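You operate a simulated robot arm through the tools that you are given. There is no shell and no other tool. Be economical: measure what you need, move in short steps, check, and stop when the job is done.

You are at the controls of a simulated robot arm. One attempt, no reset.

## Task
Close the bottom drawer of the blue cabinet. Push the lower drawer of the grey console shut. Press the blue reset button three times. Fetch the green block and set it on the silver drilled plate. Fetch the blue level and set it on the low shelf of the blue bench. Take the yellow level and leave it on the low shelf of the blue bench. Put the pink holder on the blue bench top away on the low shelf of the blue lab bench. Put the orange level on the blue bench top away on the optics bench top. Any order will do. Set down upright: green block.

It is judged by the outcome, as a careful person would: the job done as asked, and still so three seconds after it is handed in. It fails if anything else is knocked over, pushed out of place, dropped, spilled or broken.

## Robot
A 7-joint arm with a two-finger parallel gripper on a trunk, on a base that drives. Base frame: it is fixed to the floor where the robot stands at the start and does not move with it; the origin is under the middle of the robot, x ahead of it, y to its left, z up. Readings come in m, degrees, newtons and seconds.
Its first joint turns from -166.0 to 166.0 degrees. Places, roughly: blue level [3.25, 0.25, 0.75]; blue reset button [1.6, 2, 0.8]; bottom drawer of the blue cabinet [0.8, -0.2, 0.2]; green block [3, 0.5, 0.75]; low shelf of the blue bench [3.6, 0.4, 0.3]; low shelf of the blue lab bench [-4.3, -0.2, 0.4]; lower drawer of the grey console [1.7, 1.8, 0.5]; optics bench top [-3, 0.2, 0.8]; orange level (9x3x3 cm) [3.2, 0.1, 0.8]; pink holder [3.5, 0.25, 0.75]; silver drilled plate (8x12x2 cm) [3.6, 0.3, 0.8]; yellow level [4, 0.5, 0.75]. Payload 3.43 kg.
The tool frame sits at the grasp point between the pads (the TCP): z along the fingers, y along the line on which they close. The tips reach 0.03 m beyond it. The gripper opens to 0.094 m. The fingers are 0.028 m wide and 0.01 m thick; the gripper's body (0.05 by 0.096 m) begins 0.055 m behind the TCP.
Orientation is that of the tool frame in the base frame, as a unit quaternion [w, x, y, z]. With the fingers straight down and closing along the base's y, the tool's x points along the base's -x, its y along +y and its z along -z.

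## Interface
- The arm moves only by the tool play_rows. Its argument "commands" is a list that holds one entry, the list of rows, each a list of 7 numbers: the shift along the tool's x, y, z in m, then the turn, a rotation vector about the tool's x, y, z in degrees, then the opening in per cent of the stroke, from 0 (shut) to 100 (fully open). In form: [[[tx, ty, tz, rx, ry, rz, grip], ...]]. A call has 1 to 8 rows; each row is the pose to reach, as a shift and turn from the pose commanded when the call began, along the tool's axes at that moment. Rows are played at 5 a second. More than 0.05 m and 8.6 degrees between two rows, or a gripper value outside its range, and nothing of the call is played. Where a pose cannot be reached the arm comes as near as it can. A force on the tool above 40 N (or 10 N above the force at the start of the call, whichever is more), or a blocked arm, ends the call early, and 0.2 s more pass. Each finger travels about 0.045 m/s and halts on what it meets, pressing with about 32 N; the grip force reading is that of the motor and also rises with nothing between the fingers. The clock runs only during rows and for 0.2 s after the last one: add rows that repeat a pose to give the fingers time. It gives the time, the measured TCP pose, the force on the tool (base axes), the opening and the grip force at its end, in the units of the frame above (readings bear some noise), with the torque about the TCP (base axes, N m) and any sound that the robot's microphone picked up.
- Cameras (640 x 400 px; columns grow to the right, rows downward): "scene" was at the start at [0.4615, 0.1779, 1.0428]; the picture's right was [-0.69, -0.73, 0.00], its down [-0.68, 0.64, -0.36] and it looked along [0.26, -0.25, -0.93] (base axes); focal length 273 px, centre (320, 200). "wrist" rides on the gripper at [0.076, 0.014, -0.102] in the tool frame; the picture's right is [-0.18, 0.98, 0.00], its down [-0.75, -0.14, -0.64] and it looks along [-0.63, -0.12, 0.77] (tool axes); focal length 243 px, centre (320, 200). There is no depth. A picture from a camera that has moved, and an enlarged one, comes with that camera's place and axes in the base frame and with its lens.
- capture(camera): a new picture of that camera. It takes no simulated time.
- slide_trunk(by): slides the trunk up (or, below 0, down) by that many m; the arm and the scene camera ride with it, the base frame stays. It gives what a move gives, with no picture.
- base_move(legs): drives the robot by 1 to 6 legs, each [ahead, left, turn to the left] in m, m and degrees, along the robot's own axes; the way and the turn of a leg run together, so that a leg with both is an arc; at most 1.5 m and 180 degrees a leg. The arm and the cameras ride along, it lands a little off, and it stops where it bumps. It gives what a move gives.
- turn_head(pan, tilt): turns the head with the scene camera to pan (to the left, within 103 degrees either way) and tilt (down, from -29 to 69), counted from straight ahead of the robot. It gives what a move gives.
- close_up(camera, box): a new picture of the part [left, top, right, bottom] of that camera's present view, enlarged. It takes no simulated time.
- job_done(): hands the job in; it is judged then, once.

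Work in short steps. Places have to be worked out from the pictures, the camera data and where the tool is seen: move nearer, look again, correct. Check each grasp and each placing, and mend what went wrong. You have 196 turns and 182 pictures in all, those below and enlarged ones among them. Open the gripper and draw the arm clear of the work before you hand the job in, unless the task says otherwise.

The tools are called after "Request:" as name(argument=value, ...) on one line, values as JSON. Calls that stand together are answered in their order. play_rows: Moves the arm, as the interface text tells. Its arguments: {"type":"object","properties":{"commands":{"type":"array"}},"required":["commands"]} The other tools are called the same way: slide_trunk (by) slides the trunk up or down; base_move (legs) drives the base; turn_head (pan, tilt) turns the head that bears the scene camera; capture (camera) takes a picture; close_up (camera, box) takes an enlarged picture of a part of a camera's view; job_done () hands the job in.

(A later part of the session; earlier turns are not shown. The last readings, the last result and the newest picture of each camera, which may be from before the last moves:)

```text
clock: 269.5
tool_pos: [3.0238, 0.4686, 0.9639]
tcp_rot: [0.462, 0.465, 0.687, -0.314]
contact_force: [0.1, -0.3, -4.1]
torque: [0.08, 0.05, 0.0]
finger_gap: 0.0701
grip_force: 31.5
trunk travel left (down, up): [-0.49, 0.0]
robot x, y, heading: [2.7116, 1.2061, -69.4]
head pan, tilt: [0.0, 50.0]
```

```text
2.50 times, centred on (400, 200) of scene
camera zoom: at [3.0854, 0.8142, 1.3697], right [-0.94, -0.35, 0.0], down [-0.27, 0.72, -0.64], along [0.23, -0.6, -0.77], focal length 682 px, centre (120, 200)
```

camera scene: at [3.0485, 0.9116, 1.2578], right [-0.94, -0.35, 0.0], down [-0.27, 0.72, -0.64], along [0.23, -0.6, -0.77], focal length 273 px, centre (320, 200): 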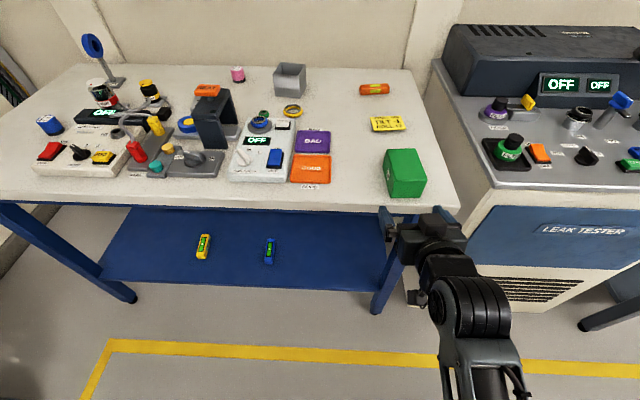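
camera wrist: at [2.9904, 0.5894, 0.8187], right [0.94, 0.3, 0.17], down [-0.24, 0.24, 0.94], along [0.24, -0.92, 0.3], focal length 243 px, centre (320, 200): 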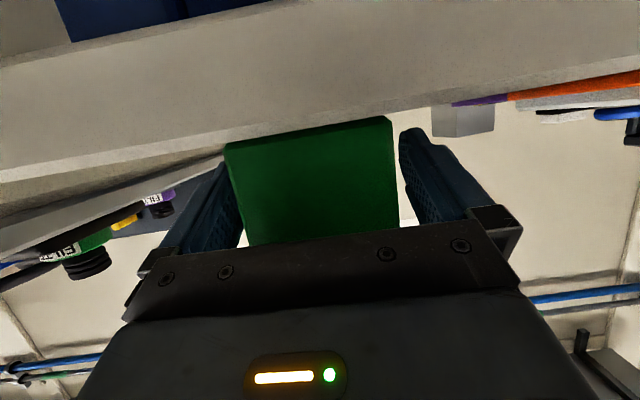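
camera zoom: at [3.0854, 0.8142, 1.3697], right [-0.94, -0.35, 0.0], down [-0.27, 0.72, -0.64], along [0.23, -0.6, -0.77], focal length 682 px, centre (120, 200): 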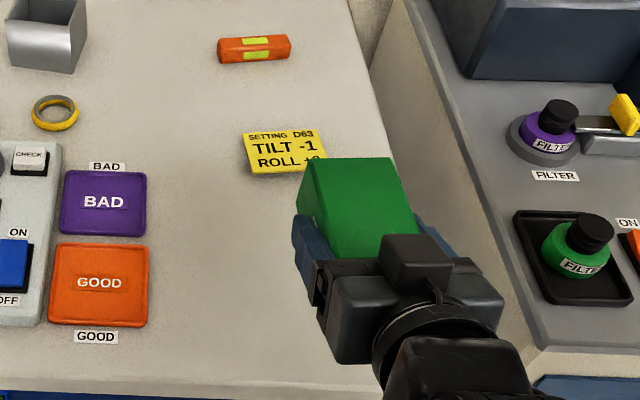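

Held (−4.1 N). Back off 0.35 m and rotate the tool +90° so that the block becomes upright.

Request:
base_move(legs=[[-0.35, 0, 0]])

Request:
play_rows(commands=[[[0, 0, 0, 0, 8.5, 0, 0], [0, 0, 0, 0, 17, 0, 0], [0, 0, 0, 0, 25.5, 0, 0], [0, 0, 0, 0, 34, 0, 0], [0, 0, 0, 0, 42.5, 0, 0], [0, 0, 0, 0, 51, 0, 0], [0, 0, 0, 0, 59.5, 0, 0], [0, 0, 0, 0, 68, 0, 0]]])

Request:
play_rows(commands=[[[-0.02, 0, 0, 0, 7.5, 0, 0], [-0.05, 0, 0, 0, 15, 0, 0], [-0.08, 0, 0, 0, 22, 0, 0]]])

Request:
capture(camera="wrist")

Request:
capture(camera="scene")

```text
clock: 271.8
tool_pos: [2.9013, 0.7977, 0.9635]
tcp_rot: [0.462, 0.464, 0.687, -0.314]
contact_force: [0.8, 0.4, -3.2]
torque: [0.04, 0.05, 0.01]
finger_gap: 0.0701
grip_force: 31.9
trunk travel left (down, up): [-0.49, 0.0]
robot x, y, heading: [2.5886, 1.5302, -69.1]
head pan, tilt: [0.0, 50.0]
```

```text
clock: 273.6
tool_pos: [2.9006, 0.7993, 0.9629]
tcp_rot: [0.059, 0.56, 0.826, -0.041]
contact_force: [-1.2, -1.7, -2.2]
torque: [0.02, -0.03, 0.0]
finger_gap: 0.0703
grip_force: 32.1
out of reach, approached as far as the arm can: row 8
trunk travel left (down, up): [-0.49, 0.0]
robot x, y, heading: [2.5873, 1.5346, -69.4]
head pan, tilt: [0.0, 50.0]
```

```text
clock: 274.4
tool_pos: [2.9275, 0.7249, 0.9745]
tcp_rot: [-0.098, 0.559, 0.82, 0.066]
contact_force: [-2.0, 0.0, -3.6]
torque: [0.0, -0.06, 0.02]
finger_gap: 0.0702
grip_force: 31.8
out of reach, approached as far as the arm can: row 1
trunk travel left (down, up): [-0.49, 0.0]
robot x, y, heading: [2.5853, 1.5328, -69.3]
head pan, tilt: [0.0, 50.0]
```

```text
60 pictures are left
camera wrist: at [2.9223, 0.7766, 1.0916], right [0.98, 0.19, -0.04], down [0.19, -0.87, 0.45], along [0.05, -0.44, -0.89], focal length 243 px, centre (320, 200)
```

wrist: 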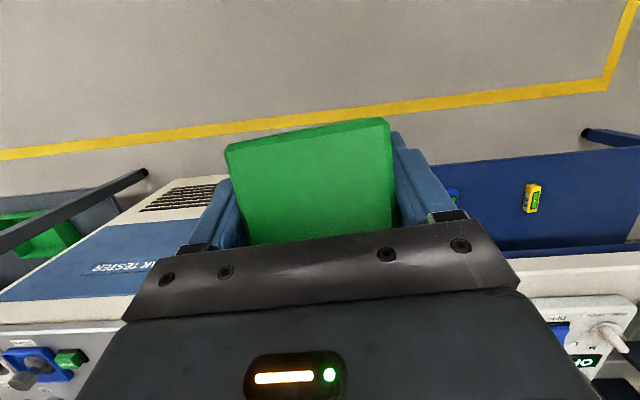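

```text
59 pictures are left
camera scene: at [2.9604, 1.1443, 1.3706], right [-0.94, -0.35, 0.0], down [-0.27, 0.72, -0.64], along [0.23, -0.6, -0.77], focal length 273 px, centre (320, 200)
```

scene: 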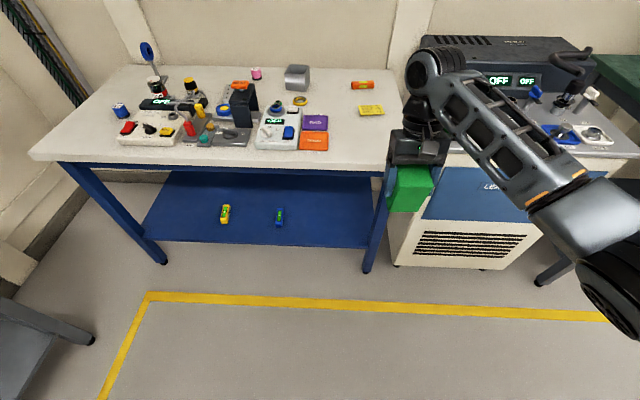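

Lean now −13.6°; block nearly upright. Finish the last 8°, slide left in front of the plate column and advance partly.

Request:
play_rows(commands=[[[0, 0, 0, 0, 4.2, 0, 0], [0, 0, 0, 0, 8.2, 0, 0]]])

Request:
base_move(legs=[[0, 0.545, 0], [0.3, 0, 0]])

Request:
turn_head(pan=-25, tilt=55)

Request:
capture(camera="scene")

```text
clock: 275.0
tool_pos: [2.9296, 0.725, 0.9751]
tcp_rot: [-0.157, 0.551, 0.813, 0.106]
contact_force: [0.4, -0.6, -2.9]
torque: [0.02, 0.01, -0.02]
finger_gap: 0.0703
grip_force: 31.8
trunk travel left (down, up): [-0.49, 0.0]
robot x, y, heading: [2.5849, 1.5333, -69.3]
head pan, tilt: [0.0, 50.0]
```

```text
clock: 279.8
tool_pos: [3.5564, 0.6382, 0.9742]
tcp_rot: [-0.158, 0.548, 0.815, 0.104]
contact_force: [0.2, -0.1, -3.1]
torque: [0.04, 0.02, -0.01]
finger_gap: 0.0703
grip_force: 31.9
trunk travel left (down, up): [-0.49, 0.0]
robot x, y, heading: [3.2052, 1.4448, -68.9]
head pan, tilt: [0.0, 50.0]
```

```text
clock: 280.7
tool_pos: [3.5565, 0.6373, 0.9742]
tcp_rot: [-0.157, 0.548, 0.815, 0.105]
contact_force: [0.2, -0.8, -2.7]
torque: [-0.02, -0.01, 0.02]
finger_gap: 0.0703
grip_force: 32.0
trunk travel left (down, up): [-0.49, 0.0]
robot x, y, heading: [3.2062, 1.4449, -68.7]
head pan, tilt: [-25.0, 55.0]
```

```text
58 pictures are left
camera scene: at [3.5524, 1.0568, 1.3632], right [-1.0, 0.06, 0.0], down [0.05, 0.82, -0.57], along [-0.04, -0.57, -0.82], focal length 273 px, centre (320, 200)
```

scene: 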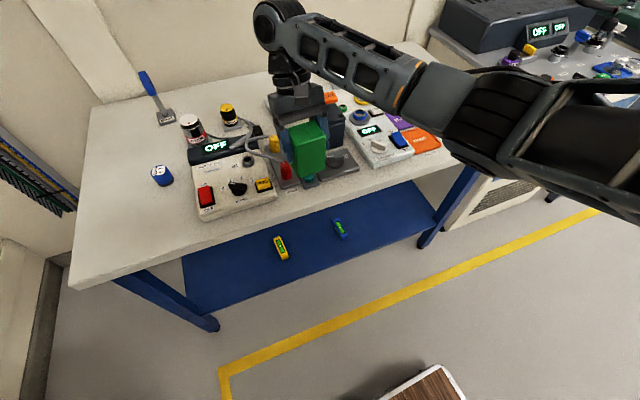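

Drive is on course. I try raising 2 cm for extra clearance and then advance 0.3 m.

Request:
play_rows(commands=[[[0.0037, 0, -0.0093, 0, 0, 0, 0], [0.0074, 0, -0.0186, 0, 0, 0, 0]]])

Request:
base_move(legs=[[0.31, 0, 0]])

Request:
capture(camera="wrist")

Request:
close_up(camera="scene", box=[160, 60, 480, 260])

```text
clock: 281.3
tool_pos: [3.556, 0.6379, 0.9955]
tcp_rot: [-0.156, 0.548, 0.815, 0.105]
contact_force: [0.5, 0.3, -3.2]
torque: [-0.02, 0.01, -0.02]
finger_gap: 0.0699
grip_force: 32.3
trunk travel left (down, up): [-0.49, 0.0]
robot x, y, heading: [3.2038, 1.4439, -69.0]
head pan, tilt: [-25.0, 55.0]
```

```text
clock: 283.4
tool_pos: [3.6685, 0.341, 0.9948]
tcp_rot: [-0.157, 0.548, 0.814, 0.106]
contact_force: [0.0, 1.3, -3.5]
torque: [0.0, -0.02, -0.01]
finger_gap: 0.0703
grip_force: 32.3
trunk travel left (down, up): [-0.49, 0.0]
robot x, y, heading: [3.3213, 1.1471, -69.0]
head pan, tilt: [-25.0, 55.0]
```

```text
57 pictures are left
camera wrist: at [3.6706, 0.3768, 1.1179], right [0.97, 0.21, -0.07], down [0.22, -0.92, 0.32], along [0.0, -0.32, -0.95], focal length 243 px, centre (320, 200)
```

wrist: 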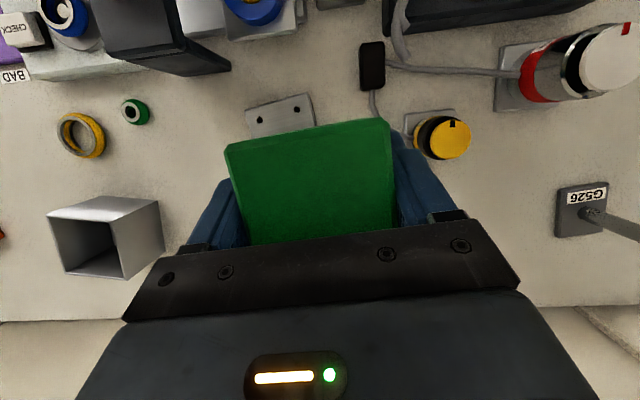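

```text
2.00 times, centred on (320, 160) of scene
camera zoom: at [3.6667, 0.7598, 1.3633], right [-1.0, 0.07, 0.0], down [0.06, 0.82, -0.57], along [-0.04, -0.57, -0.82], focal length 546 px, centre (320, 280)
```

zoom: 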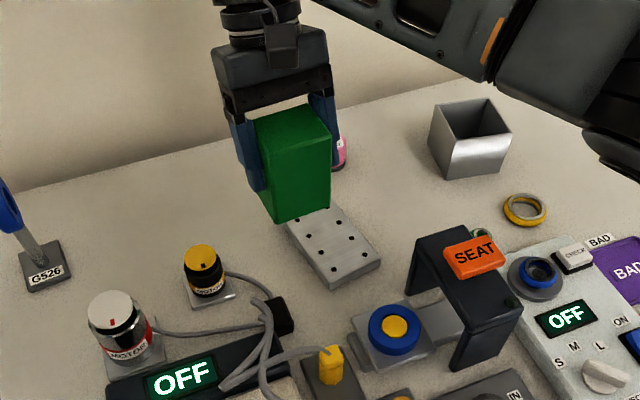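

Block upright above, plate centre ≈(3.627,0.330). Shift 4.3 cm right and descend 6.5 cm.

Request:
play_rows(commands=[[[0.002, -0.022, 0, 0, 0, 0, 0], [0.005, -0.043, 0, 0, 0, 0, 0], [-0.004, -0.043, 0.023, 0, 0, 0, 0], [-0.012, -0.043, 0.044, 0, 0, 0, 0], [-0.019, -0.043, 0.0605, 0, 0, 0, 0]]])

Request:
close_up(camera="scene", box=[240, 60, 400, 220])

Request:
capture(camera="wrist")

```text
clock: 284.6
tool_pos: [3.6281, 0.3271, 0.9313]
tcp_rot: [-0.158, 0.548, 0.815, 0.105]
contact_force: [0.7, 0.1, -3.3]
torque: [0.02, -0.01, -0.05]
finger_gap: 0.0701
grip_force: 31.7
trunk travel left (down, up): [-0.49, 0.0]
robot x, y, heading: [3.3184, 1.1494, -69.1]
head pan, tilt: [-25.0, 55.0]
```

```text
2.50 times, centred on (320, 140) of scene
camera zoom: at [3.6665, 0.7597, 1.3633], right [-1.0, 0.07, 0.0], down [0.06, 0.82, -0.57], along [-0.04, -0.57, -0.82], focal length 682 px, centre (320, 350)
```

zoom: 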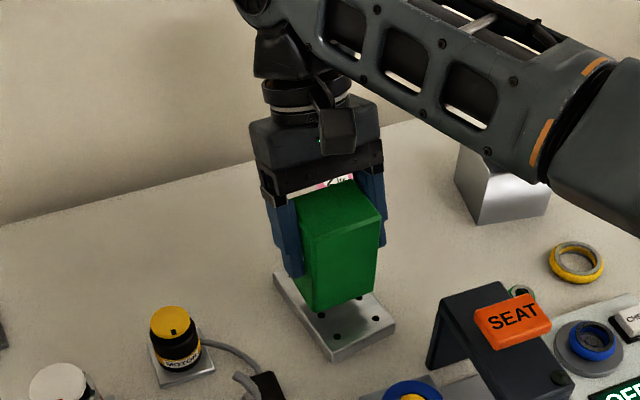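

```text
54 pictures are left
camera wrist: at [3.629, 0.364, 1.0542], right [0.97, 0.21, -0.07], down [0.22, -0.92, 0.32], along [0.0, -0.32, -0.95], focal length 243 px, centre (320, 200)
```

wrist: 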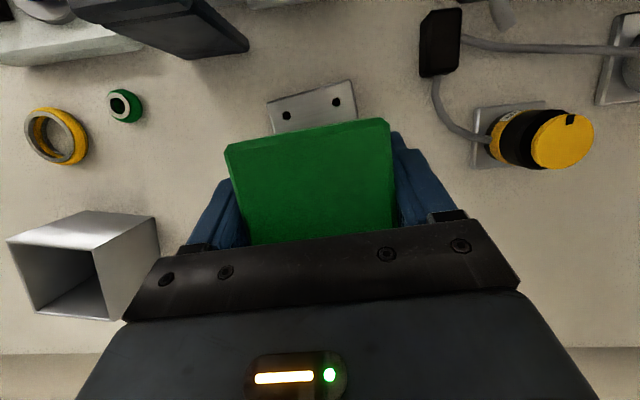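

Centred over the plate. Lower in small steps to contact.

Request:
play_rows(commands=[[[-0.002, 0, 0.006, 0, 0, 0, 0], [-0.004, 0, 0.01, 0, 0, 0, 0], [-0.005, 0, 0.013, 0, 0, 0, 0], [-0.006, 0, 0.0155, 0, 0, 0, 0], [-0.007, 0, 0.0175, 0, 0, 0, 0]]])

```text
clock: 285.8
tool_pos: [3.6284, 0.3296, 0.9131]
tcp_rot: [-0.157, 0.548, 0.815, 0.105]
contact_force: [0.9, 0.6, -2.7]
torque: [-0.06, 0.03, 0.02]
finger_gap: 0.07
grip_force: 32.1
trunk travel left (down, up): [-0.49, 0.0]
robot x, y, heading: [3.3218, 1.1454, -68.8]
head pan, tilt: [-25.0, 55.0]
```

Request:
play_rows(commands=[[[-0.001, 0, 0.002, 0, 0, 0, 0], [-0.0016, 0, 0.004, 0, 0, 0, 0], [-0.0024, 0, 0.006, 0, 0, 0, 0], [-0.003, 0, 0.008, 0, 0, 0, 0]]])

```text
clock: 286.8
tool_pos: [3.628, 0.3282, 0.9069]
tcp_rot: [-0.155, 0.547, 0.816, 0.104]
contact_force: [3.2, 0.7, 21.7]
torque: [0.72, 0.06, -0.05]
finger_gap: 0.0702
grip_force: 32.4
trunk travel left (down, up): [-0.49, 0.0]
robot x, y, heading: [3.3199, 1.1458, -69.1]
head pan, tilt: [-25.0, 55.0]
```

Contact. Release and rise straight up well above the block (top ≈0.943).

Request:
play_rows(commands=[[[0.0004, 0, -0.001, 0, 0, 0, 60], [0.0004, 0, -0.001, 0, 0, 0, 100], [0.0004, 0, -0.001, 0, 0, 0, 100], [0.011, 0, -0.028, 0, 0, 0, 100], [0.026, 0, -0.065, 0, 0, 0, 100], [0.036, 0, -0.09, 0, 0, 0, 100]]])

Request:
close_up(camera="scene", box=[240, 60, 400, 220])

```text
clock: 288.2
tool_pos: [3.6249, 0.3288, 1.0021]
tcp_rot: [-0.157, 0.549, 0.814, 0.105]
contact_force: [0.0, -0.1, -0.3]
torque: [0.0, 0.0, -0.01]
finger_gap: 0.0942
grip_force: 0.1
trunk travel left (down, up): [-0.49, 0.0]
robot x, y, heading: [3.3182, 1.1467, -68.6]
head pan, tilt: [-25.0, 55.0]
```

```text
2.50 times, centred on (320, 140) of scene
camera zoom: at [3.6668, 0.7598, 1.3632], right [-1.0, 0.07, 0.0], down [0.05, 0.82, -0.57], along [-0.04, -0.57, -0.82], focal length 682 px, centre (320, 350)
```

zoom: 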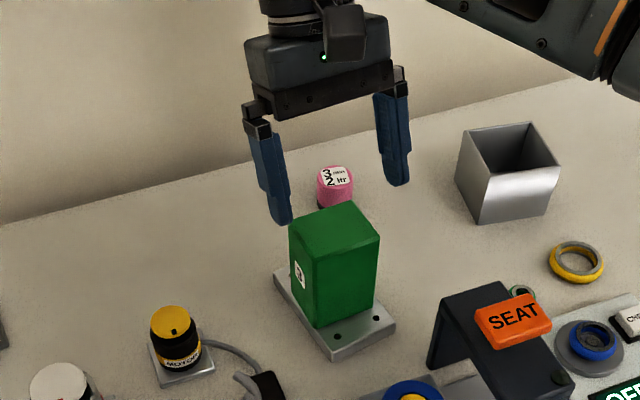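

The green block stands upright on the plate. I close the gripper a bit, sidestep left away from the SEAT knob, and back out; then reorient for the pink holder (lean 31°, yawed 20° left).

Request:
play_rows(commands=[[[0, 0.02, 0, 0, 0, 0, 60], [0, 0.04, 0, 0, 0, 0, 60], [0, 0.045, 0, 0, 0, 0, 60]]])

Request:
base_move(legs=[[-0.35, 0, 0]])

Request:
play_rows(commands=[[[0, 0, 0, -0.5, -7.3, -2.8, 60], [0, 0, 0, -0.9, -14.6, -5.5, 60], [0, 0, 0, -1.4, -21.9, -8.3, 60], [0, 0, 0, -1.9, -29.3, -11.1, 60], [0, 0, 0, -2.4, -36.6, -13.9, 60], [0, 0, 0, -2.8, -43.9, -16.6, 60], [0, 0, 0, -3.3, -51.2, -19.4, 60]]])

Request:
turn_head(pan=0, tilt=50)

Request:
capture(camera="scene")

```text
clock: 289.0
tool_pos: [3.6666, 0.3455, 1.001]
tcp_rot: [-0.157, 0.548, 0.815, 0.104]
contact_force: [-0.1, -0.3, -1.1]
torque: [-0.03, -0.03, -0.02]
finger_gap: 0.0563
grip_force: 0.1
trunk travel left (down, up): [-0.49, 0.0]
robot x, y, heading: [3.3186, 1.1487, -68.7]
head pan, tilt: [-25.0, 55.0]
```

```text
clock: 291.3
tool_pos: [3.5422, 0.6735, 1.0012]
tcp_rot: [-0.157, 0.547, 0.815, 0.105]
contact_force: [0.3, -0.2, 0.8]
torque: [-0.01, -0.02, 0.0]
finger_gap: 0.0565
grip_force: 0.0
trunk travel left (down, up): [-0.49, 0.0]
robot x, y, heading: [3.1948, 1.474, -68.9]
head pan, tilt: [-25.0, 55.0]
```

```text
clock: 292.9
tool_pos: [3.5419, 0.674, 1.0008]
tcp_rot: [0.243, 0.403, 0.877, -0.096]
contact_force: [-0.1, 0.0, -0.3]
torque: [0.03, 0.01, 0.0]
finger_gap: 0.0565
grip_force: 0.0
trunk travel left (down, up): [-0.49, 0.0]
robot x, y, heading: [3.1935, 1.471, -68.9]
head pan, tilt: [-25.0, 55.0]
```

```text
clock: 293.8
tool_pos: [3.5432, 0.6736, 1.001]
tcp_rot: [0.243, 0.403, 0.877, -0.095]
contact_force: [0.1, -0.5, 0.2]
torque: [0.0, -0.02, -0.01]
finger_gap: 0.0564
grip_force: 0.1
trunk travel left (down, up): [-0.49, 0.0]
robot x, y, heading: [3.1956, 1.4746, -68.8]
head pan, tilt: [0.0, 50.0]
```

```text
52 pictures are left
camera scene: at [3.5727, 1.0881, 1.3698], right [-0.93, -0.36, 0.0], down [-0.28, 0.71, -0.64], along [0.23, -0.6, -0.77], focal length 273 px, centre (320, 200)
```

scene: 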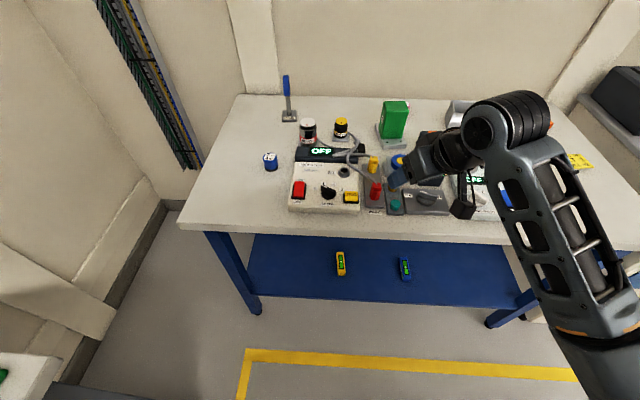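

Arm ready. I route around the SEAT block's right side: slide right 0.25, forward 0.13, and then diagonal 0.3 along the tool's facing.

Request:
play_rows(commands=[[[-0.01, 0, -0.017, 0, 0, 0, 60], [-0.01, 0, -0.017, 0, 0, 0, 60]]])

Request:
base_move(legs=[[0, -0.25, 0], [0.13, 0, 0]])

Request:
capture(camera="wrist")

```text
clock: 294.4
tool_pos: [3.5416, 0.6753, 1.0212]
tcp_rot: [0.243, 0.402, 0.878, -0.095]
contact_force: [0.3, -0.7, -0.1]
torque: [-0.01, 0.02, -0.01]
finger_gap: 0.0564
grip_force: 0.1
trunk travel left (down, up): [-0.49, 0.0]
robot x, y, heading: [3.1939, 1.4749, -68.4]
head pan, tilt: [0.0, 50.0]
```

```text
clock: 297.1
tool_pos: [3.3524, 0.464, 1.0217]
tcp_rot: [0.243, 0.402, 0.878, -0.095]
contact_force: [0.2, 0.4, -0.2]
torque: [0.0, -0.01, -0.03]
finger_gap: 0.0565
grip_force: 0.0
trunk travel left (down, up): [-0.49, 0.0]
robot x, y, heading: [3.0005, 1.2592, -68.7]
head pan, tilt: [0.0, 50.0]
```

```text
51 pictures are left
camera wrist: at [3.2854, 0.5604, 1.0718], right [0.84, 0.53, 0.12], down [0.09, -0.36, 0.93], along [0.53, -0.77, -0.35], focal length 243 px, centre (320, 200)
```

wrist: 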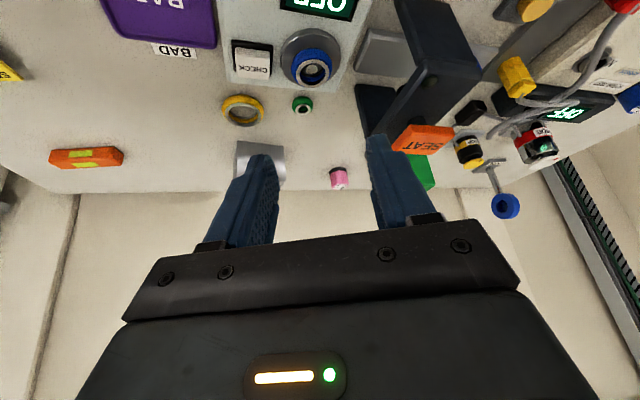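

On plan; pink visible straight along the tool direction. Drive diagonal to the pre-grasp point.

Request:
base_move(legs=[[0.283, 0.106, 0]])

Request:
capture(camera="wrist")

Request:
close_up(camera="scene", box=[240, 60, 480, 220])

```text
clock: 299.1
tool_pos: [3.5559, 0.2364, 1.0211]
tcp_rot: [0.243, 0.4, 0.879, -0.093]
contact_force: [-0.3, 0.5, -1.0]
torque: [0.01, -0.02, -0.02]
finger_gap: 0.0563
grip_force: 0.1
trunk travel left (down, up): [-0.49, 0.0]
robot x, y, heading: [3.2041, 1.0352, -68.8]
head pan, tilt: [0.0, 50.0]
```

```text
50 pictures are left
camera wrist: at [3.4882, 0.3336, 1.0717], right [0.84, 0.53, 0.12], down [0.09, -0.36, 0.93], along [0.53, -0.77, -0.35], focal length 243 px, centre (320, 200)
```

wrist: 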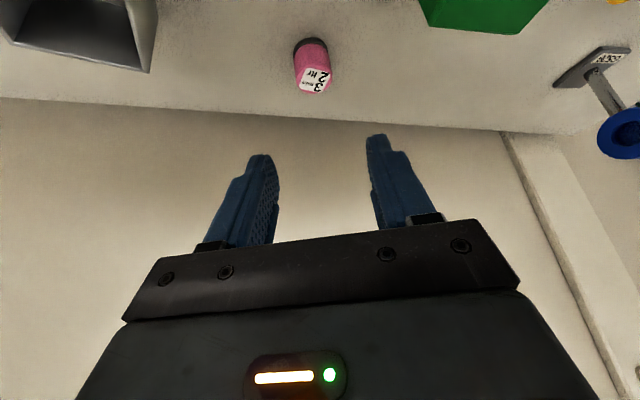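

```text
2.50 times, centred on (360, 140) of scene
camera zoom: at [3.5866, 0.6501, 1.3698], right [-0.93, -0.36, 0.0], down [-0.28, 0.71, -0.64], along [0.23, -0.6, -0.77], focal length 682 px, centre (220, 350)
```

zoom: 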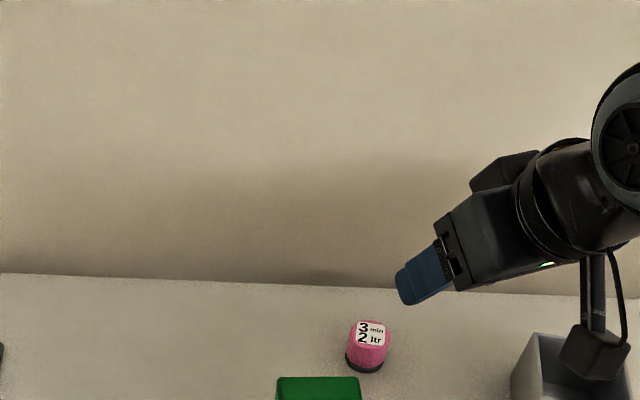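

Pink holder: centre (3.605,0.184), z 0.82–0.87. Descend along a straight line to just short of it.

Request:
play_rows(commands=[[[0.006, 0.0005, 0.034, 0, 0, 0, 60], [0.012, 0.001, 0.068, 0, 0, 0, 60], [0.018, 0.0015, 0.101, 0, 0, 0, 60], [0.0235, 0.002, 0.135, 0, 0, 0, 60]]])

Request:
capture(camera="wrist")

```text
clock: 300.1
tool_pos: [3.5943, 0.2056, 0.8934]
tcp_rot: [0.243, 0.401, 0.878, -0.093]
contact_force: [-1.0, -0.6, 0.5]
torque: [0.02, -0.01, -0.01]
finger_gap: 0.0567
grip_force: 0.0
trunk travel left (down, up): [-0.49, 0.0]
robot x, y, heading: [3.206, 1.0367, -68.4]
head pan, tilt: [0.0, 50.0]
```

```text
48 pictures are left
camera wrist: at [3.5256, 0.3025, 0.9431], right [0.84, 0.53, 0.12], down [0.09, -0.36, 0.93], along [0.53, -0.77, -0.35], focal length 243 px, centre (320, 200)
```

wrist: 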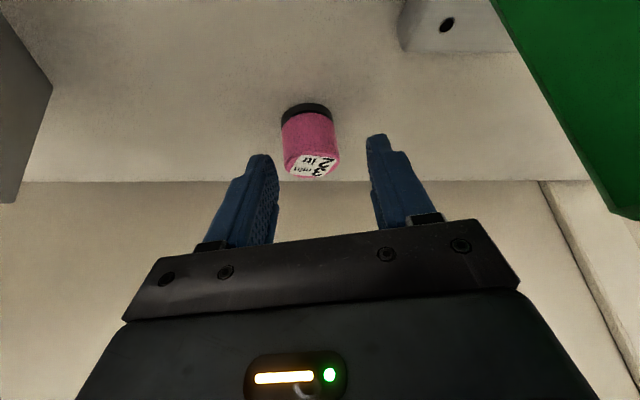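

Aligned; final 3.5 cm and close.

Request:
play_rows(commands=[[[0.0035, -0.004, 0.017, 0, 0, 0, 60], [0.0067, -0.006, 0.034, 0, 0, 0, 60], [0.0067, -0.006, 0.034, 0, 0, 0, 20], [0.0067, -0.006, 0.034, 0, 0, 0, 0], [0.0067, -0.006, 0.034, 0, 0, 0, 0], [0.0067, -0.006, 0.034, 0, 0, 0, 0]]])

Request:
play_rows(commands=[[[-0.005, 0, -0.0087, 0, 0, 0, 0], [-0.015, 0, -0.026, 0, 0, 0, 0], [-0.035, 0, -0.06, 0, 0, 0, 0], [-0.055, 0, -0.095, 0, 0, 0, 0], [-0.075, 0, -0.13, 0, 0, 0, 0]]])

Request:
capture(camera="wrist")

```text
clock: 301.5
tool_pos: [3.5972, 0.1944, 0.8602]
tcp_rot: [0.244, 0.401, 0.878, -0.095]
contact_force: [-0.4, -0.5, 1.0]
torque: [-0.08, 0.05, 0.0]
finger_gap: 0.0388
grip_force: 31.9
trunk travel left (down, up): [-0.49, 0.0]
robot x, y, heading: [3.2075, 1.0334, -68.9]
head pan, tilt: [0.0, 50.0]
```

```text
clock: 302.7
tool_pos: [3.5941, 0.1917, 1.0121]
tcp_rot: [0.243, 0.402, 0.878, -0.094]
contact_force: [0.4, 0.3, 0.3]
torque: [-0.01, -0.01, -0.05]
finger_gap: 0.0387
grip_force: 32.0
trunk travel left (down, up): [-0.49, 0.0]
robot x, y, heading: [3.2059, 1.033, -69.0]
head pan, tilt: [0.0, 50.0]
```

```text
47 pictures are left
camera wrist: at [3.5263, 0.2883, 1.0627], right [0.84, 0.53, 0.12], down [0.09, -0.36, 0.93], along [0.53, -0.77, -0.35], focal length 243 px, centre (320, 200)
```

wrist: 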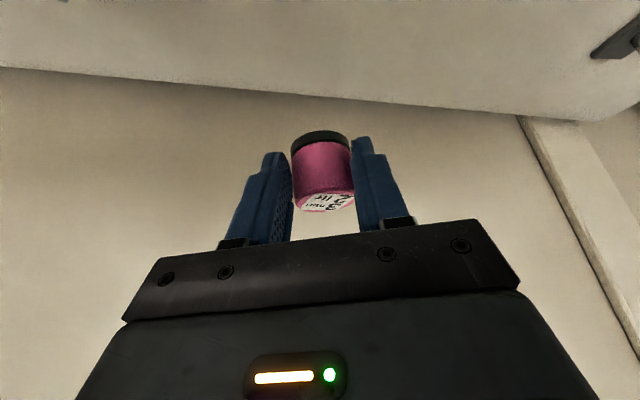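

Pink holder held upright. I retrace the path out, retract, and turn to drive down the aisle toward the far side.

Request:
base_move(legs=[[-0.34, -0.127, 0], [-0.15, 0, 0]])

Request:
play_rows(commands=[[[0.04, 0, -0.02, 0, 0, 0, 0], [0.08, 0, -0.04, 0, 0, 0, 0], [0.12, 0, -0.06, 0, 0, 0, 0]]])

Request:
base_move(legs=[[0, 0, -90.5], [1.5, 0, 0], [1.3, 0, 0]])

Request:
turn_head(pan=0, tilt=20)

Request:
capture(camera="scene")

```text
clock: 306.0
tool_pos: [3.2997, 0.6011, 1.0127]
tcp_rot: [0.244, 0.403, 0.877, -0.095]
contact_force: [-0.5, 1.3, -1.5]
torque: [0.04, 0.01, 0.0]
finger_gap: 0.0385
grip_force: 31.7
trunk travel left (down, up): [-0.49, 0.0]
robot x, y, heading: [2.9105, 1.4463, -68.9]
head pan, tilt: [0.0, 50.0]
```

```text
clock: 306.8
tool_pos: [3.2095, 0.7022, 1.0034]
tcp_rot: [0.242, 0.402, 0.878, -0.094]
contact_force: [0.2, -0.5, -0.3]
torque: [0.01, 0.04, 0.01]
finger_gap: 0.0383
grip_force: 31.9
trunk travel left (down, up): [-0.49, 0.0]
robot x, y, heading: [2.9106, 1.4465, -68.7]
head pan, tilt: [0.0, 50.0]
```

```text
clock: 324.2
tool_pos: [-0.3766, -0.0037, 1.0024]
tcp_rot: [0.112, 0.894, 0.366, -0.234]
contact_force: [-1.6, -0.9, -0.4]
torque: [0.02, -0.02, 0.01]
finger_gap: 0.0382
grip_force: 31.8
trunk travel left (down, up): [-0.49, 0.0]
robot x, y, heading: [0.3495, 0.3388, -154.8]
head pan, tilt: [0.0, 50.0]
```

```text
clock: 325.1
tool_pos: [-0.376, -0.0047, 1.0033]
tcp_rot: [0.112, 0.894, 0.365, -0.235]
contact_force: [0.2, 0.9, -0.7]
torque: [0.02, -0.01, 0.0]
finger_gap: 0.0386
grip_force: 31.6
trunk travel left (down, up): [-0.49, 0.0]
robot x, y, heading: [0.3446, 0.3423, -155.2]
head pan, tilt: [0.0, 20.0]
```

```text
46 pictures are left
camera scene: at [-0.0308, -0.0706, 1.4153], right [-0.42, 0.91, 0.0], down [0.31, 0.15, -0.94], along [-0.85, -0.4, -0.34], focal length 273 px, centre (320, 200)
```

scene: 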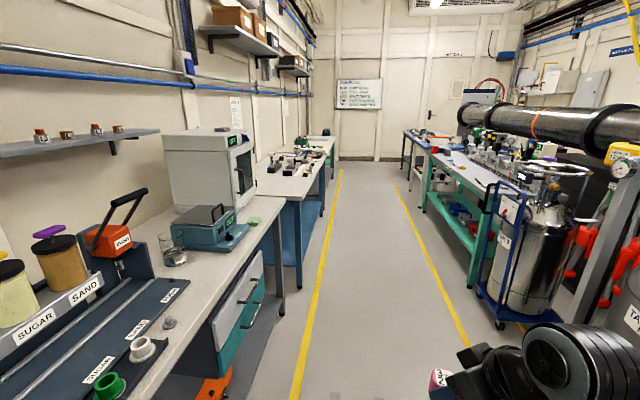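

The aisle runs at ≈197°; the teal optics bench and, behind it, the blue lab bench are on the right. I align and drive ~4.2 m along the aisle centre.

Request:
base_move(legs=[[0, 0, -7.5], [1.4, 0.03, 0], [1.4, 0.04, 0], [1.3, 0.03, 0]])

Request:
turn_head(pan=-60, tilt=35)

Request:
capture(camera="scene")

```text
clock: 345.6
tool_pos: [-4.3265, -1.2646, 1.0036]
tcp_rot: [0.099, 0.914, 0.311, -0.241]
contact_force: [1.0, 0.5, -1.3]
torque: [0.03, -0.03, -0.01]
finger_gap: 0.0378
grip_force: 32.1
trunk travel left (down, up): [-0.49, 0.0]
robot x, y, heading: [-3.5696, -1.0107, -162.0]
head pan, tilt: [0.0, 20.0]
```

```text
clock: 346.9
tool_pos: [-4.328, -1.2639, 1.0023]
tcp_rot: [0.098, 0.915, 0.309, -0.241]
contact_force: [-0.4, 0.7, -0.1]
torque: [0.01, -0.05, 0.02]
finger_gap: 0.0378
grip_force: 31.8
trunk travel left (down, up): [-0.49, 0.0]
robot x, y, heading: [-3.5634, -1.008, -162.3]
head pan, tilt: [-60.0, 35.0]
```

```text
45 pictures are left
camera scene: at [-3.9697, -1.2843, 1.3915], right [0.67, 0.74, 0.0], down [0.43, -0.38, -0.82], along [-0.61, 0.55, -0.57], focal length 273 px, centre (320, 200)
```

scene: 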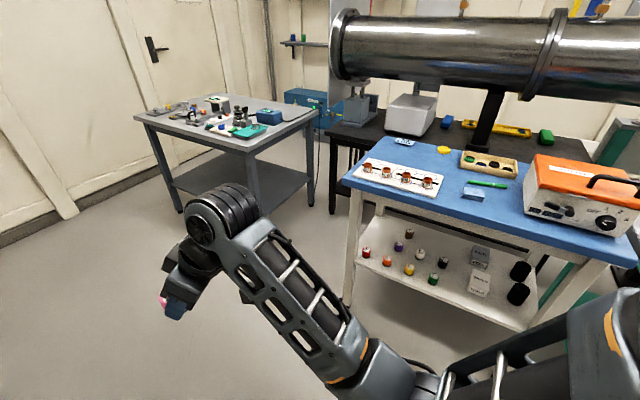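

That is the blue lab bench: blue top, white low shelf with similar holders. Close-up of the shelf to find a free spot.

Request:
close_up(camera="scene", box=[330, 200, 560, 350])

```text
2.67 times, centred on (445, 275) of scene
camera zoom: at [-3.9697, -1.2843, 1.3915], right [0.67, 0.74, 0.0], down [0.43, -0.38, -0.82], along [-0.61, 0.55, -0.57], focal length 727 px, centre (-13, 0)
```

zoom: 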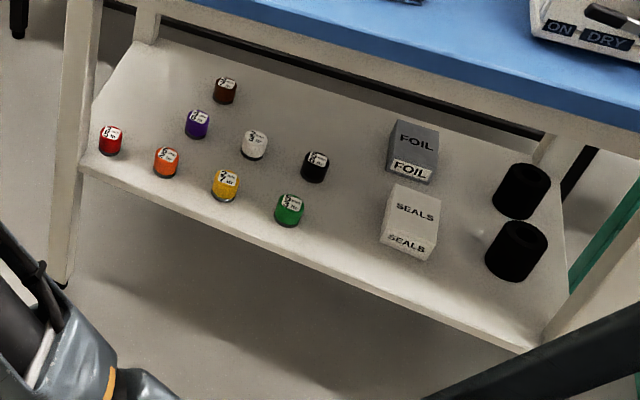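

Free spot: between the green holder and the SEALS box near the front (e≈4.058 along the bench, ~6 cm inside the edge). I position in front of it, turn to face the bench, square the tool, and lower.

Request:
base_move(legs=[[0.352, 0.1, 0], [0, 0, -90.6]])

Request:
play_rows(commands=[[[0, 0, 0, 3.5, 0, 5.9, 0], [0, 0, 0, 7, 0, 11.8, 0], [0, 0, 0, 10.2, 0, 17.2, 0]]])

Request:
slide_trunk(by=-0.4)

Request:
turn_head(pan=0, tilt=35)

Request:
capture(camera="scene")

Request:
capture(camera="wrist")

```text
clock: 353.1
tool_pos: [-4.1088, -0.4475, 1.0031]
tcp_rot: [-0.103, 0.861, -0.437, -0.239]
contact_force: [0.2, 0.4, -0.9]
torque: [-0.01, 0.01, 0.0]
finger_gap: 0.0379
grip_force: 31.8
trunk travel left (down, up): [-0.49, 0.0]
robot x, y, heading: [-3.875, -1.2112, 107.1]
head pan, tilt: [-60.0, 35.0]
```

```text
clock: 353.9
tool_pos: [-4.1078, -0.4479, 1.0026]
tcp_rot: [-0.144, 0.773, -0.581, -0.212]
contact_force: [0.1, -0.1, -0.3]
torque: [-0.04, -0.02, -0.01]
finger_gap: 0.0378
grip_force: 31.6
trunk travel left (down, up): [-0.49, 0.0]
robot x, y, heading: [-3.8741, -1.2125, 106.4]
head pan, tilt: [-60.0, 35.0]
```

```text
clock: 355.4
tool_pos: [-4.1103, -0.4437, 0.8933]
tcp_rot: [-0.152, 0.771, -0.577, -0.222]
contact_force: [-0.7, 2.5, 13.0]
torque: [0.2, -0.28, 0.05]
finger_gap: 0.0377
grip_force: 32.1
trunk travel left (down, up): [-0.37, 0.12]
robot x, y, heading: [-3.872, -1.2131, 106.4]
head pan, tilt: [-60.0, 35.0]
stopped: the force on the tool passed its limit at 136 N (the readings are from after the stop); the commanded pose is now the measured one
```

```text
clock: 356.7
tool_pos: [-4.1079, -0.4452, 0.8933]
tcp_rot: [-0.151, 0.771, -0.577, -0.222]
contact_force: [-1.8, 12.3, 26.0]
torque: [0.66, -0.5, 0.25]
finger_gap: 0.0376
grip_force: 32.3
trunk travel left (down, up): [-0.37, 0.12]
robot x, y, heading: [-3.8743, -1.2146, 106.7]
head pan, tilt: [0.0, 35.0]
```

```text
43 pictures are left
camera scene: at [-4.2254, -0.785, 1.2716], right [0.96, 0.29, 0.0], down [0.16, -0.55, -0.82], along [-0.23, 0.79, -0.57], focal length 273 px, centre (320, 200)
```

scene: 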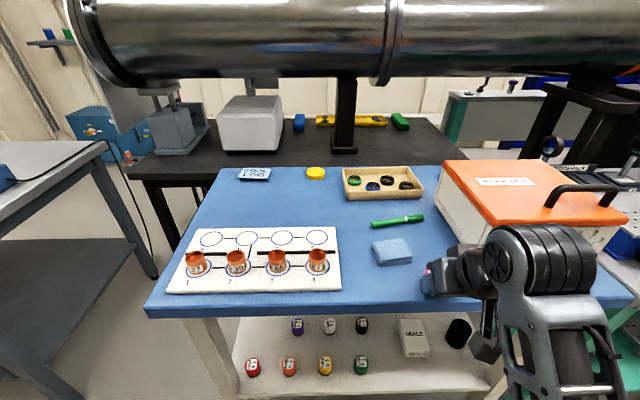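

```text
42 pictures are left
camera wrist: at [-4.0881, -0.5616, 0.9417], right [-0.98, -0.13, 0.12], down [0.07, 0.35, 0.94], along [-0.16, 0.93, -0.33], focal length 243 px, centre (320, 200)
```

wrist: 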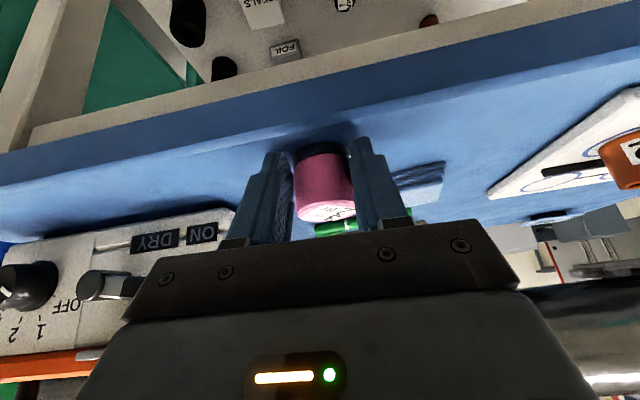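

The pink holder touched the bench top (it overhangs to m≈0.77, z≈0.85). I raise immediately, then back off and retract before lowering.

Request:
slide_trunk(by=0.1)

Request:
base_move(legs=[[-0.09, 0, 0]])

Request:
play_rows(commands=[[[0.035, 0, -0.02, 0, 0, 0, 0], [0.07, 0, -0.04, 0, 0, 0, 0], [0.09, 0, -0.052, 0, 0, 0, 0]]])

Request:
capture(camera="wrist")

```text
clock: 358.1
tool_pos: [-4.11, -0.446, 0.9912]
tcp_rot: [-0.15, 0.772, -0.578, -0.221]
contact_force: [0.0, -0.7, -1.1]
torque: [0.0, 0.0, -0.02]
finger_gap: 0.0378
grip_force: 31.8
trunk travel left (down, up): [-0.47, 0.02]
robot x, y, heading: [-3.8702, -1.2091, 106.9]
head pan, tilt: [0.0, 35.0]
```

```text
clock: 359.2
tool_pos: [-4.0906, -0.5188, 0.9922]
tcp_rot: [-0.149, 0.773, -0.576, -0.22]
contact_force: [-0.3, -0.3, -1.1]
torque: [0.0, 0.01, 0.01]
finger_gap: 0.0376
grip_force: 32.2
trunk travel left (down, up): [-0.47, 0.02]
robot x, y, heading: [-3.8503, -1.2852, 107.3]
head pan, tilt: [0.0, 35.0]
stopped in leg 1: the robot was blocked; the commanded pose is now the measured one
```

```text
clock: 360.0
tool_pos: [-4.0617, -0.6181, 0.9885]
tcp_rot: [-0.148, 0.773, -0.577, -0.22]
contact_force: [-0.1, -0.2, -2.1]
torque: [-0.01, 0.02, -0.01]
finger_gap: 0.0377
grip_force: 32.0
trunk travel left (down, up): [-0.47, 0.02]
robot x, y, heading: [-3.8479, -1.2862, 106.9]
head pan, tilt: [0.0, 35.0]
```

```text
41 pictures are left
camera wrist: at [-4.0401, -0.7336, 1.0379], right [-0.98, -0.13, 0.12], down [0.06, 0.35, 0.93], along [-0.17, 0.93, -0.34], focal length 243 px, centre (320, 200)
```

wrist: 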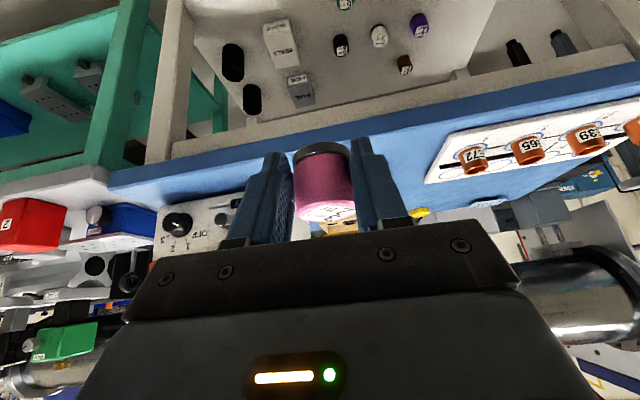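

Clear of the bench edge now (m≈0.60). Lower the trunk.

Request:
slide_trunk(by=-0.4)

Request:
slide_trunk(by=-0.065)

Request:
turn_head(pan=0, tilt=40)

Request:
capture(camera="scene")

Request:
capture(camera="wrist")

```text
clock: 363.8
tool_pos: [-4.0621, -0.6164, 0.5882]
tcp_rot: [-0.149, 0.773, -0.577, -0.22]
contact_force: [-1.0, 0.2, -0.5]
torque: [-0.02, -0.01, 0.02]
finger_gap: 0.0375
grip_force: 32.0
trunk travel left (down, up): [-0.07, 0.42]
robot x, y, heading: [-3.8511, -1.2829, 107.1]
head pan, tilt: [0.0, 35.0]
```

```text
clock: 364.9
tool_pos: [-4.0615, -0.6175, 0.5239]
tcp_rot: [-0.149, 0.773, -0.576, -0.22]
contact_force: [0.8, 0.0, -1.1]
torque: [-0.02, 0.0, -0.01]
finger_gap: 0.0376
grip_force: 32.1
trunk travel left (down, up): [-0.005, 0.485]
robot x, y, heading: [-3.848, -1.2844, 106.9]
head pan, tilt: [0.0, 35.0]
```

```text
clock: 365.5
tool_pos: [-4.0618, -0.6169, 0.5236]
tcp_rot: [-0.15, 0.772, -0.577, -0.221]
contact_force: [-0.8, 0.7, -0.9]
torque: [0.0, -0.03, -0.02]
finger_gap: 0.0375
grip_force: 31.9
trunk travel left (down, up): [-0.005, 0.485]
robot x, y, heading: [-3.8507, -1.2864, 106.7]
head pan, tilt: [0.0, 40.0]
```

```text
40 pictures are left
camera scene: at [-4.2059, -0.861, 0.8987], right [0.96, 0.29, 0.0], down [0.19, -0.61, -0.77], along [-0.22, 0.73, -0.64], focal length 273 px, centre (320, 200)
```

scene: 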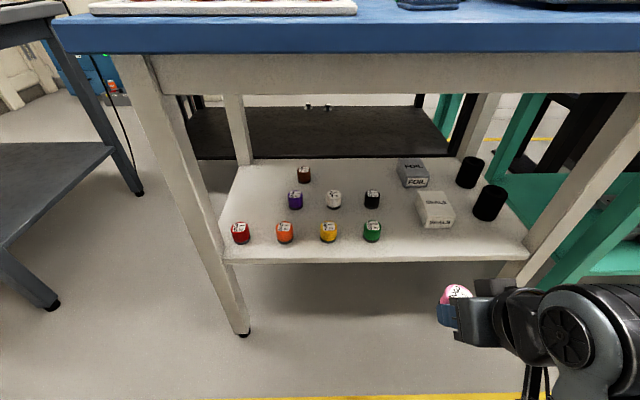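

```text
39 pictures are left
camera wrist: at [-4.0401, -0.7337, 0.5729], right [-0.98, -0.13, 0.12], down [0.06, 0.35, 0.93], along [-0.17, 0.93, -0.34], focal length 243 px, centre (320, 200)
```

wrist: 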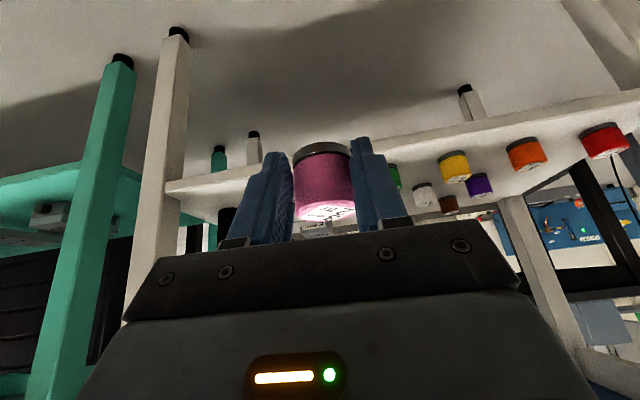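

Triangulated: shelf z≈0.40, front edge m≈0.80, green holder at (e 4.144, m 0.861), SEALS behind m≥0.90. I place the pink in line with the front row at e≈4.06. Lower 5 cm and drive in 0.245.

Request:
play_rows(commands=[[[0.0128, 0, 0.0215, 0, 0, 0, 0], [0.0255, 0, 0.043, 0, 0, 0, 0]]])

Request:
base_move(legs=[[0.18, 0, 0]])

Request:
capture(camera="wrist")

```text
clock: 366.1
tool_pos: [-4.0618, -0.6199, 0.4745]
tcp_rot: [-0.15, 0.773, -0.576, -0.22]
contact_force: [0.8, 0.5, -1.3]
torque: [-0.04, 0.0, -0.02]
finger_gap: 0.0378
grip_force: 32.0
trunk travel left (down, up): [-0.005, 0.485]
robot x, y, heading: [-3.8502, -1.2842, 106.6]
head pan, tilt: [0.0, 40.0]
```

```text
clock: 367.7
tool_pos: [-4.1171, -0.4426, 0.4735]
tcp_rot: [-0.149, 0.773, -0.576, -0.221]
contact_force: [-0.3, -0.9, -0.7]
torque: [-0.02, 0.01, -0.01]
finger_gap: 0.0379
grip_force: 32.1
trunk travel left (down, up): [-0.005, 0.485]
robot x, y, heading: [-3.9069, -1.1076, 107.0]
head pan, tilt: [0.0, 40.0]
```

```text
38 pictures are left
camera wrist: at [-4.0962, -0.559, 0.5231], right [-0.98, -0.14, 0.12], down [0.06, 0.35, 0.93], along [-0.17, 0.93, -0.34], focal length 243 px, centre (320, 200)
```

wrist: 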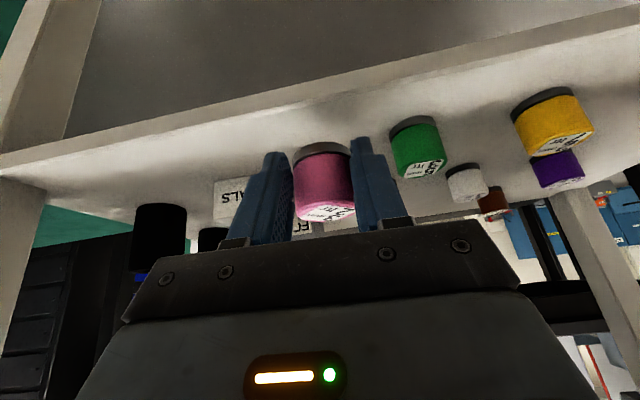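

Drive another 7 cm so the pink sits in line with the row.

Request:
base_move(legs=[[0.072, 0, 0]])

Request:
capture(camera="wrist")

```text
clock: 368.7
tool_pos: [-4.1391, -0.3721, 0.4743]
tcp_rot: [-0.149, 0.773, -0.576, -0.22]
contact_force: [0.2, -0.3, -1.0]
torque: [-0.03, 0.02, 0.02]
finger_gap: 0.0377
grip_force: 31.6
trunk travel left (down, up): [-0.005, 0.485]
robot x, y, heading: [-3.9296, -1.0383, 107.0]
head pan, tilt: [0.0, 40.0]
```

```text
37 pictures are left
camera wrist: at [-4.118, -0.4883, 0.5231], right [-0.98, -0.14, 0.12], down [0.06, 0.35, 0.93], along [-0.17, 0.93, -0.34], focal length 243 px, centre (320, 200)
```

wrist: 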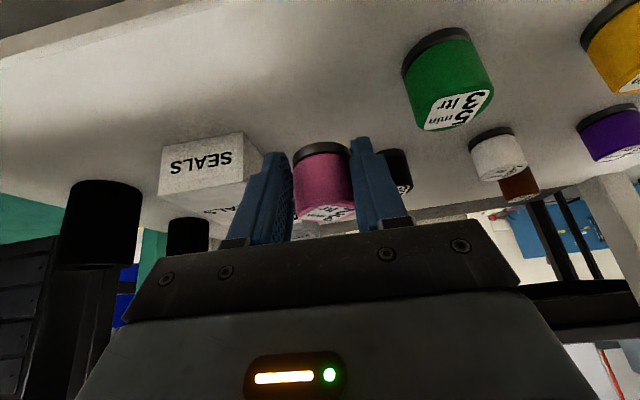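

Clearances fine. Lower to contact.

Request:
play_rows(commands=[[[0.008, 0, 0.013, 0, 0, 0, 0], [0.013, 0, 0.0215, 0, 0, 0, 0], [0.0155, 0, 0.026, 0, 0, 0, 0], [0.0175, 0, 0.03, 0, 0, 0, 0], [0.0195, 0, 0.0335, 0, 0, 0, 0]]])

```text
clock: 369.9
tool_pos: [-4.1412, -0.3716, 0.4354]
tcp_rot: [-0.149, 0.773, -0.576, -0.221]
contact_force: [-0.5, 0.3, -0.5]
torque: [0.0, 0.0, 0.04]
finger_gap: 0.0378
grip_force: 31.8
trunk travel left (down, up): [-0.005, 0.485]
robot x, y, heading: [-3.9277, -1.0387, 107.0]
head pan, tilt: [0.0, 40.0]
```

No contact yet; continue.

Request:
play_rows(commands=[[[0.002, 0, 0.0035, 0, 0, 0, 0], [0.004, 0, 0.007, 0, 0, 0, 0], [0.006, 0, 0.0105, 0, 0, 0, 0], [0.008, 0, 0.014, 0, 0, 0, 0]]])

Request:
capture(camera="wrist")

```text
clock: 370.5
tool_pos: [-4.1413, -0.3703, 0.4324]
tcp_rot: [-0.153, 0.772, -0.575, -0.226]
contact_force: [0.4, -4.9, 14.0]
torque: [0.0, -0.31, -0.19]
finger_gap: 0.0378
grip_force: 32.1
trunk travel left (down, up): [-0.005, 0.485]
robot x, y, heading: [-3.933, -1.0399, 107.1]
head pan, tilt: [0.0, 40.0]
stopped in row 3: the force on the tool passed its limit at 47 N (the readings are from after the stop); the commanded pose is now the measured one
```

```text
36 pictures are left
camera wrist: at [-4.1192, -0.4867, 0.4806], right [-0.98, -0.14, 0.12], down [0.07, 0.34, 0.94], along [-0.17, 0.93, -0.32], focal length 243 px, centre (320, 200)
```

wrist: 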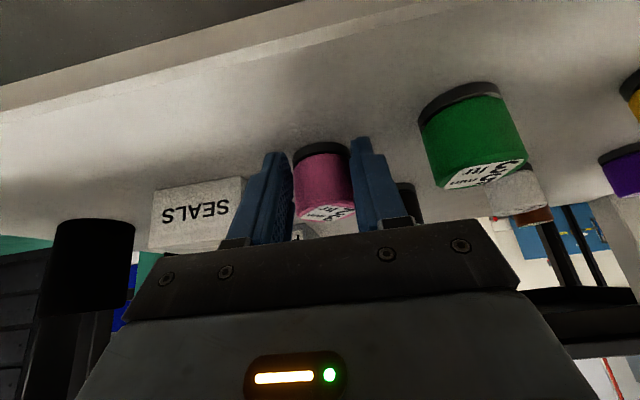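

Contact at the shelf. Release gently and withdraw along the tool axis.

Request:
play_rows(commands=[[[0, 0, -0.001, 0, 0, 0, 50], [0, 0, -0.001, 0, 0, 0, 62], [0, 0, -0.001, 0, 0, 0, 62], [0, 0, -0.03, 0, 0, 0, 62], [0, 0, -0.07, 0, 0, 0, 62]]])

Request:
capture(camera="wrist")

```text
clock: 371.7
tool_pos: [-4.1279, -0.4046, 0.4931]
tcp_rot: [-0.151, 0.772, -0.575, -0.224]
contact_force: [0.1, -0.8, 0.1]
torque: [0.01, -0.01, 0.01]
finger_gap: 0.0584
grip_force: 0.0
trunk travel left (down, up): [-0.005, 0.485]
robot x, y, heading: [-3.9251, -1.0377, 107.2]
head pan, tilt: [0.0, 40.0]
```

```text
35 pictures are left
camera wrist: at [-4.1069, -0.5208, 0.5407], right [-0.98, -0.14, 0.12], down [0.07, 0.34, 0.94], along [-0.17, 0.93, -0.33], focal length 243 px, centre (320, 200)
```

wrist: 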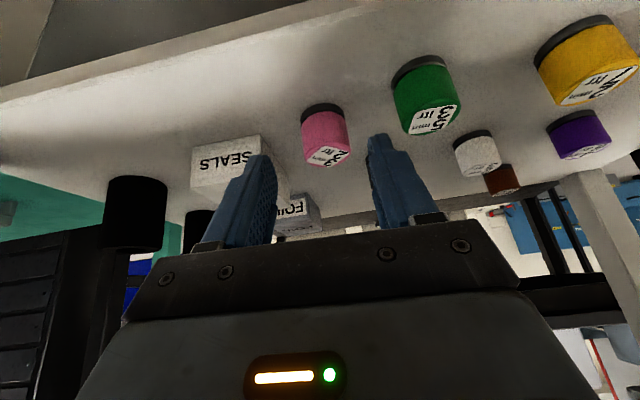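

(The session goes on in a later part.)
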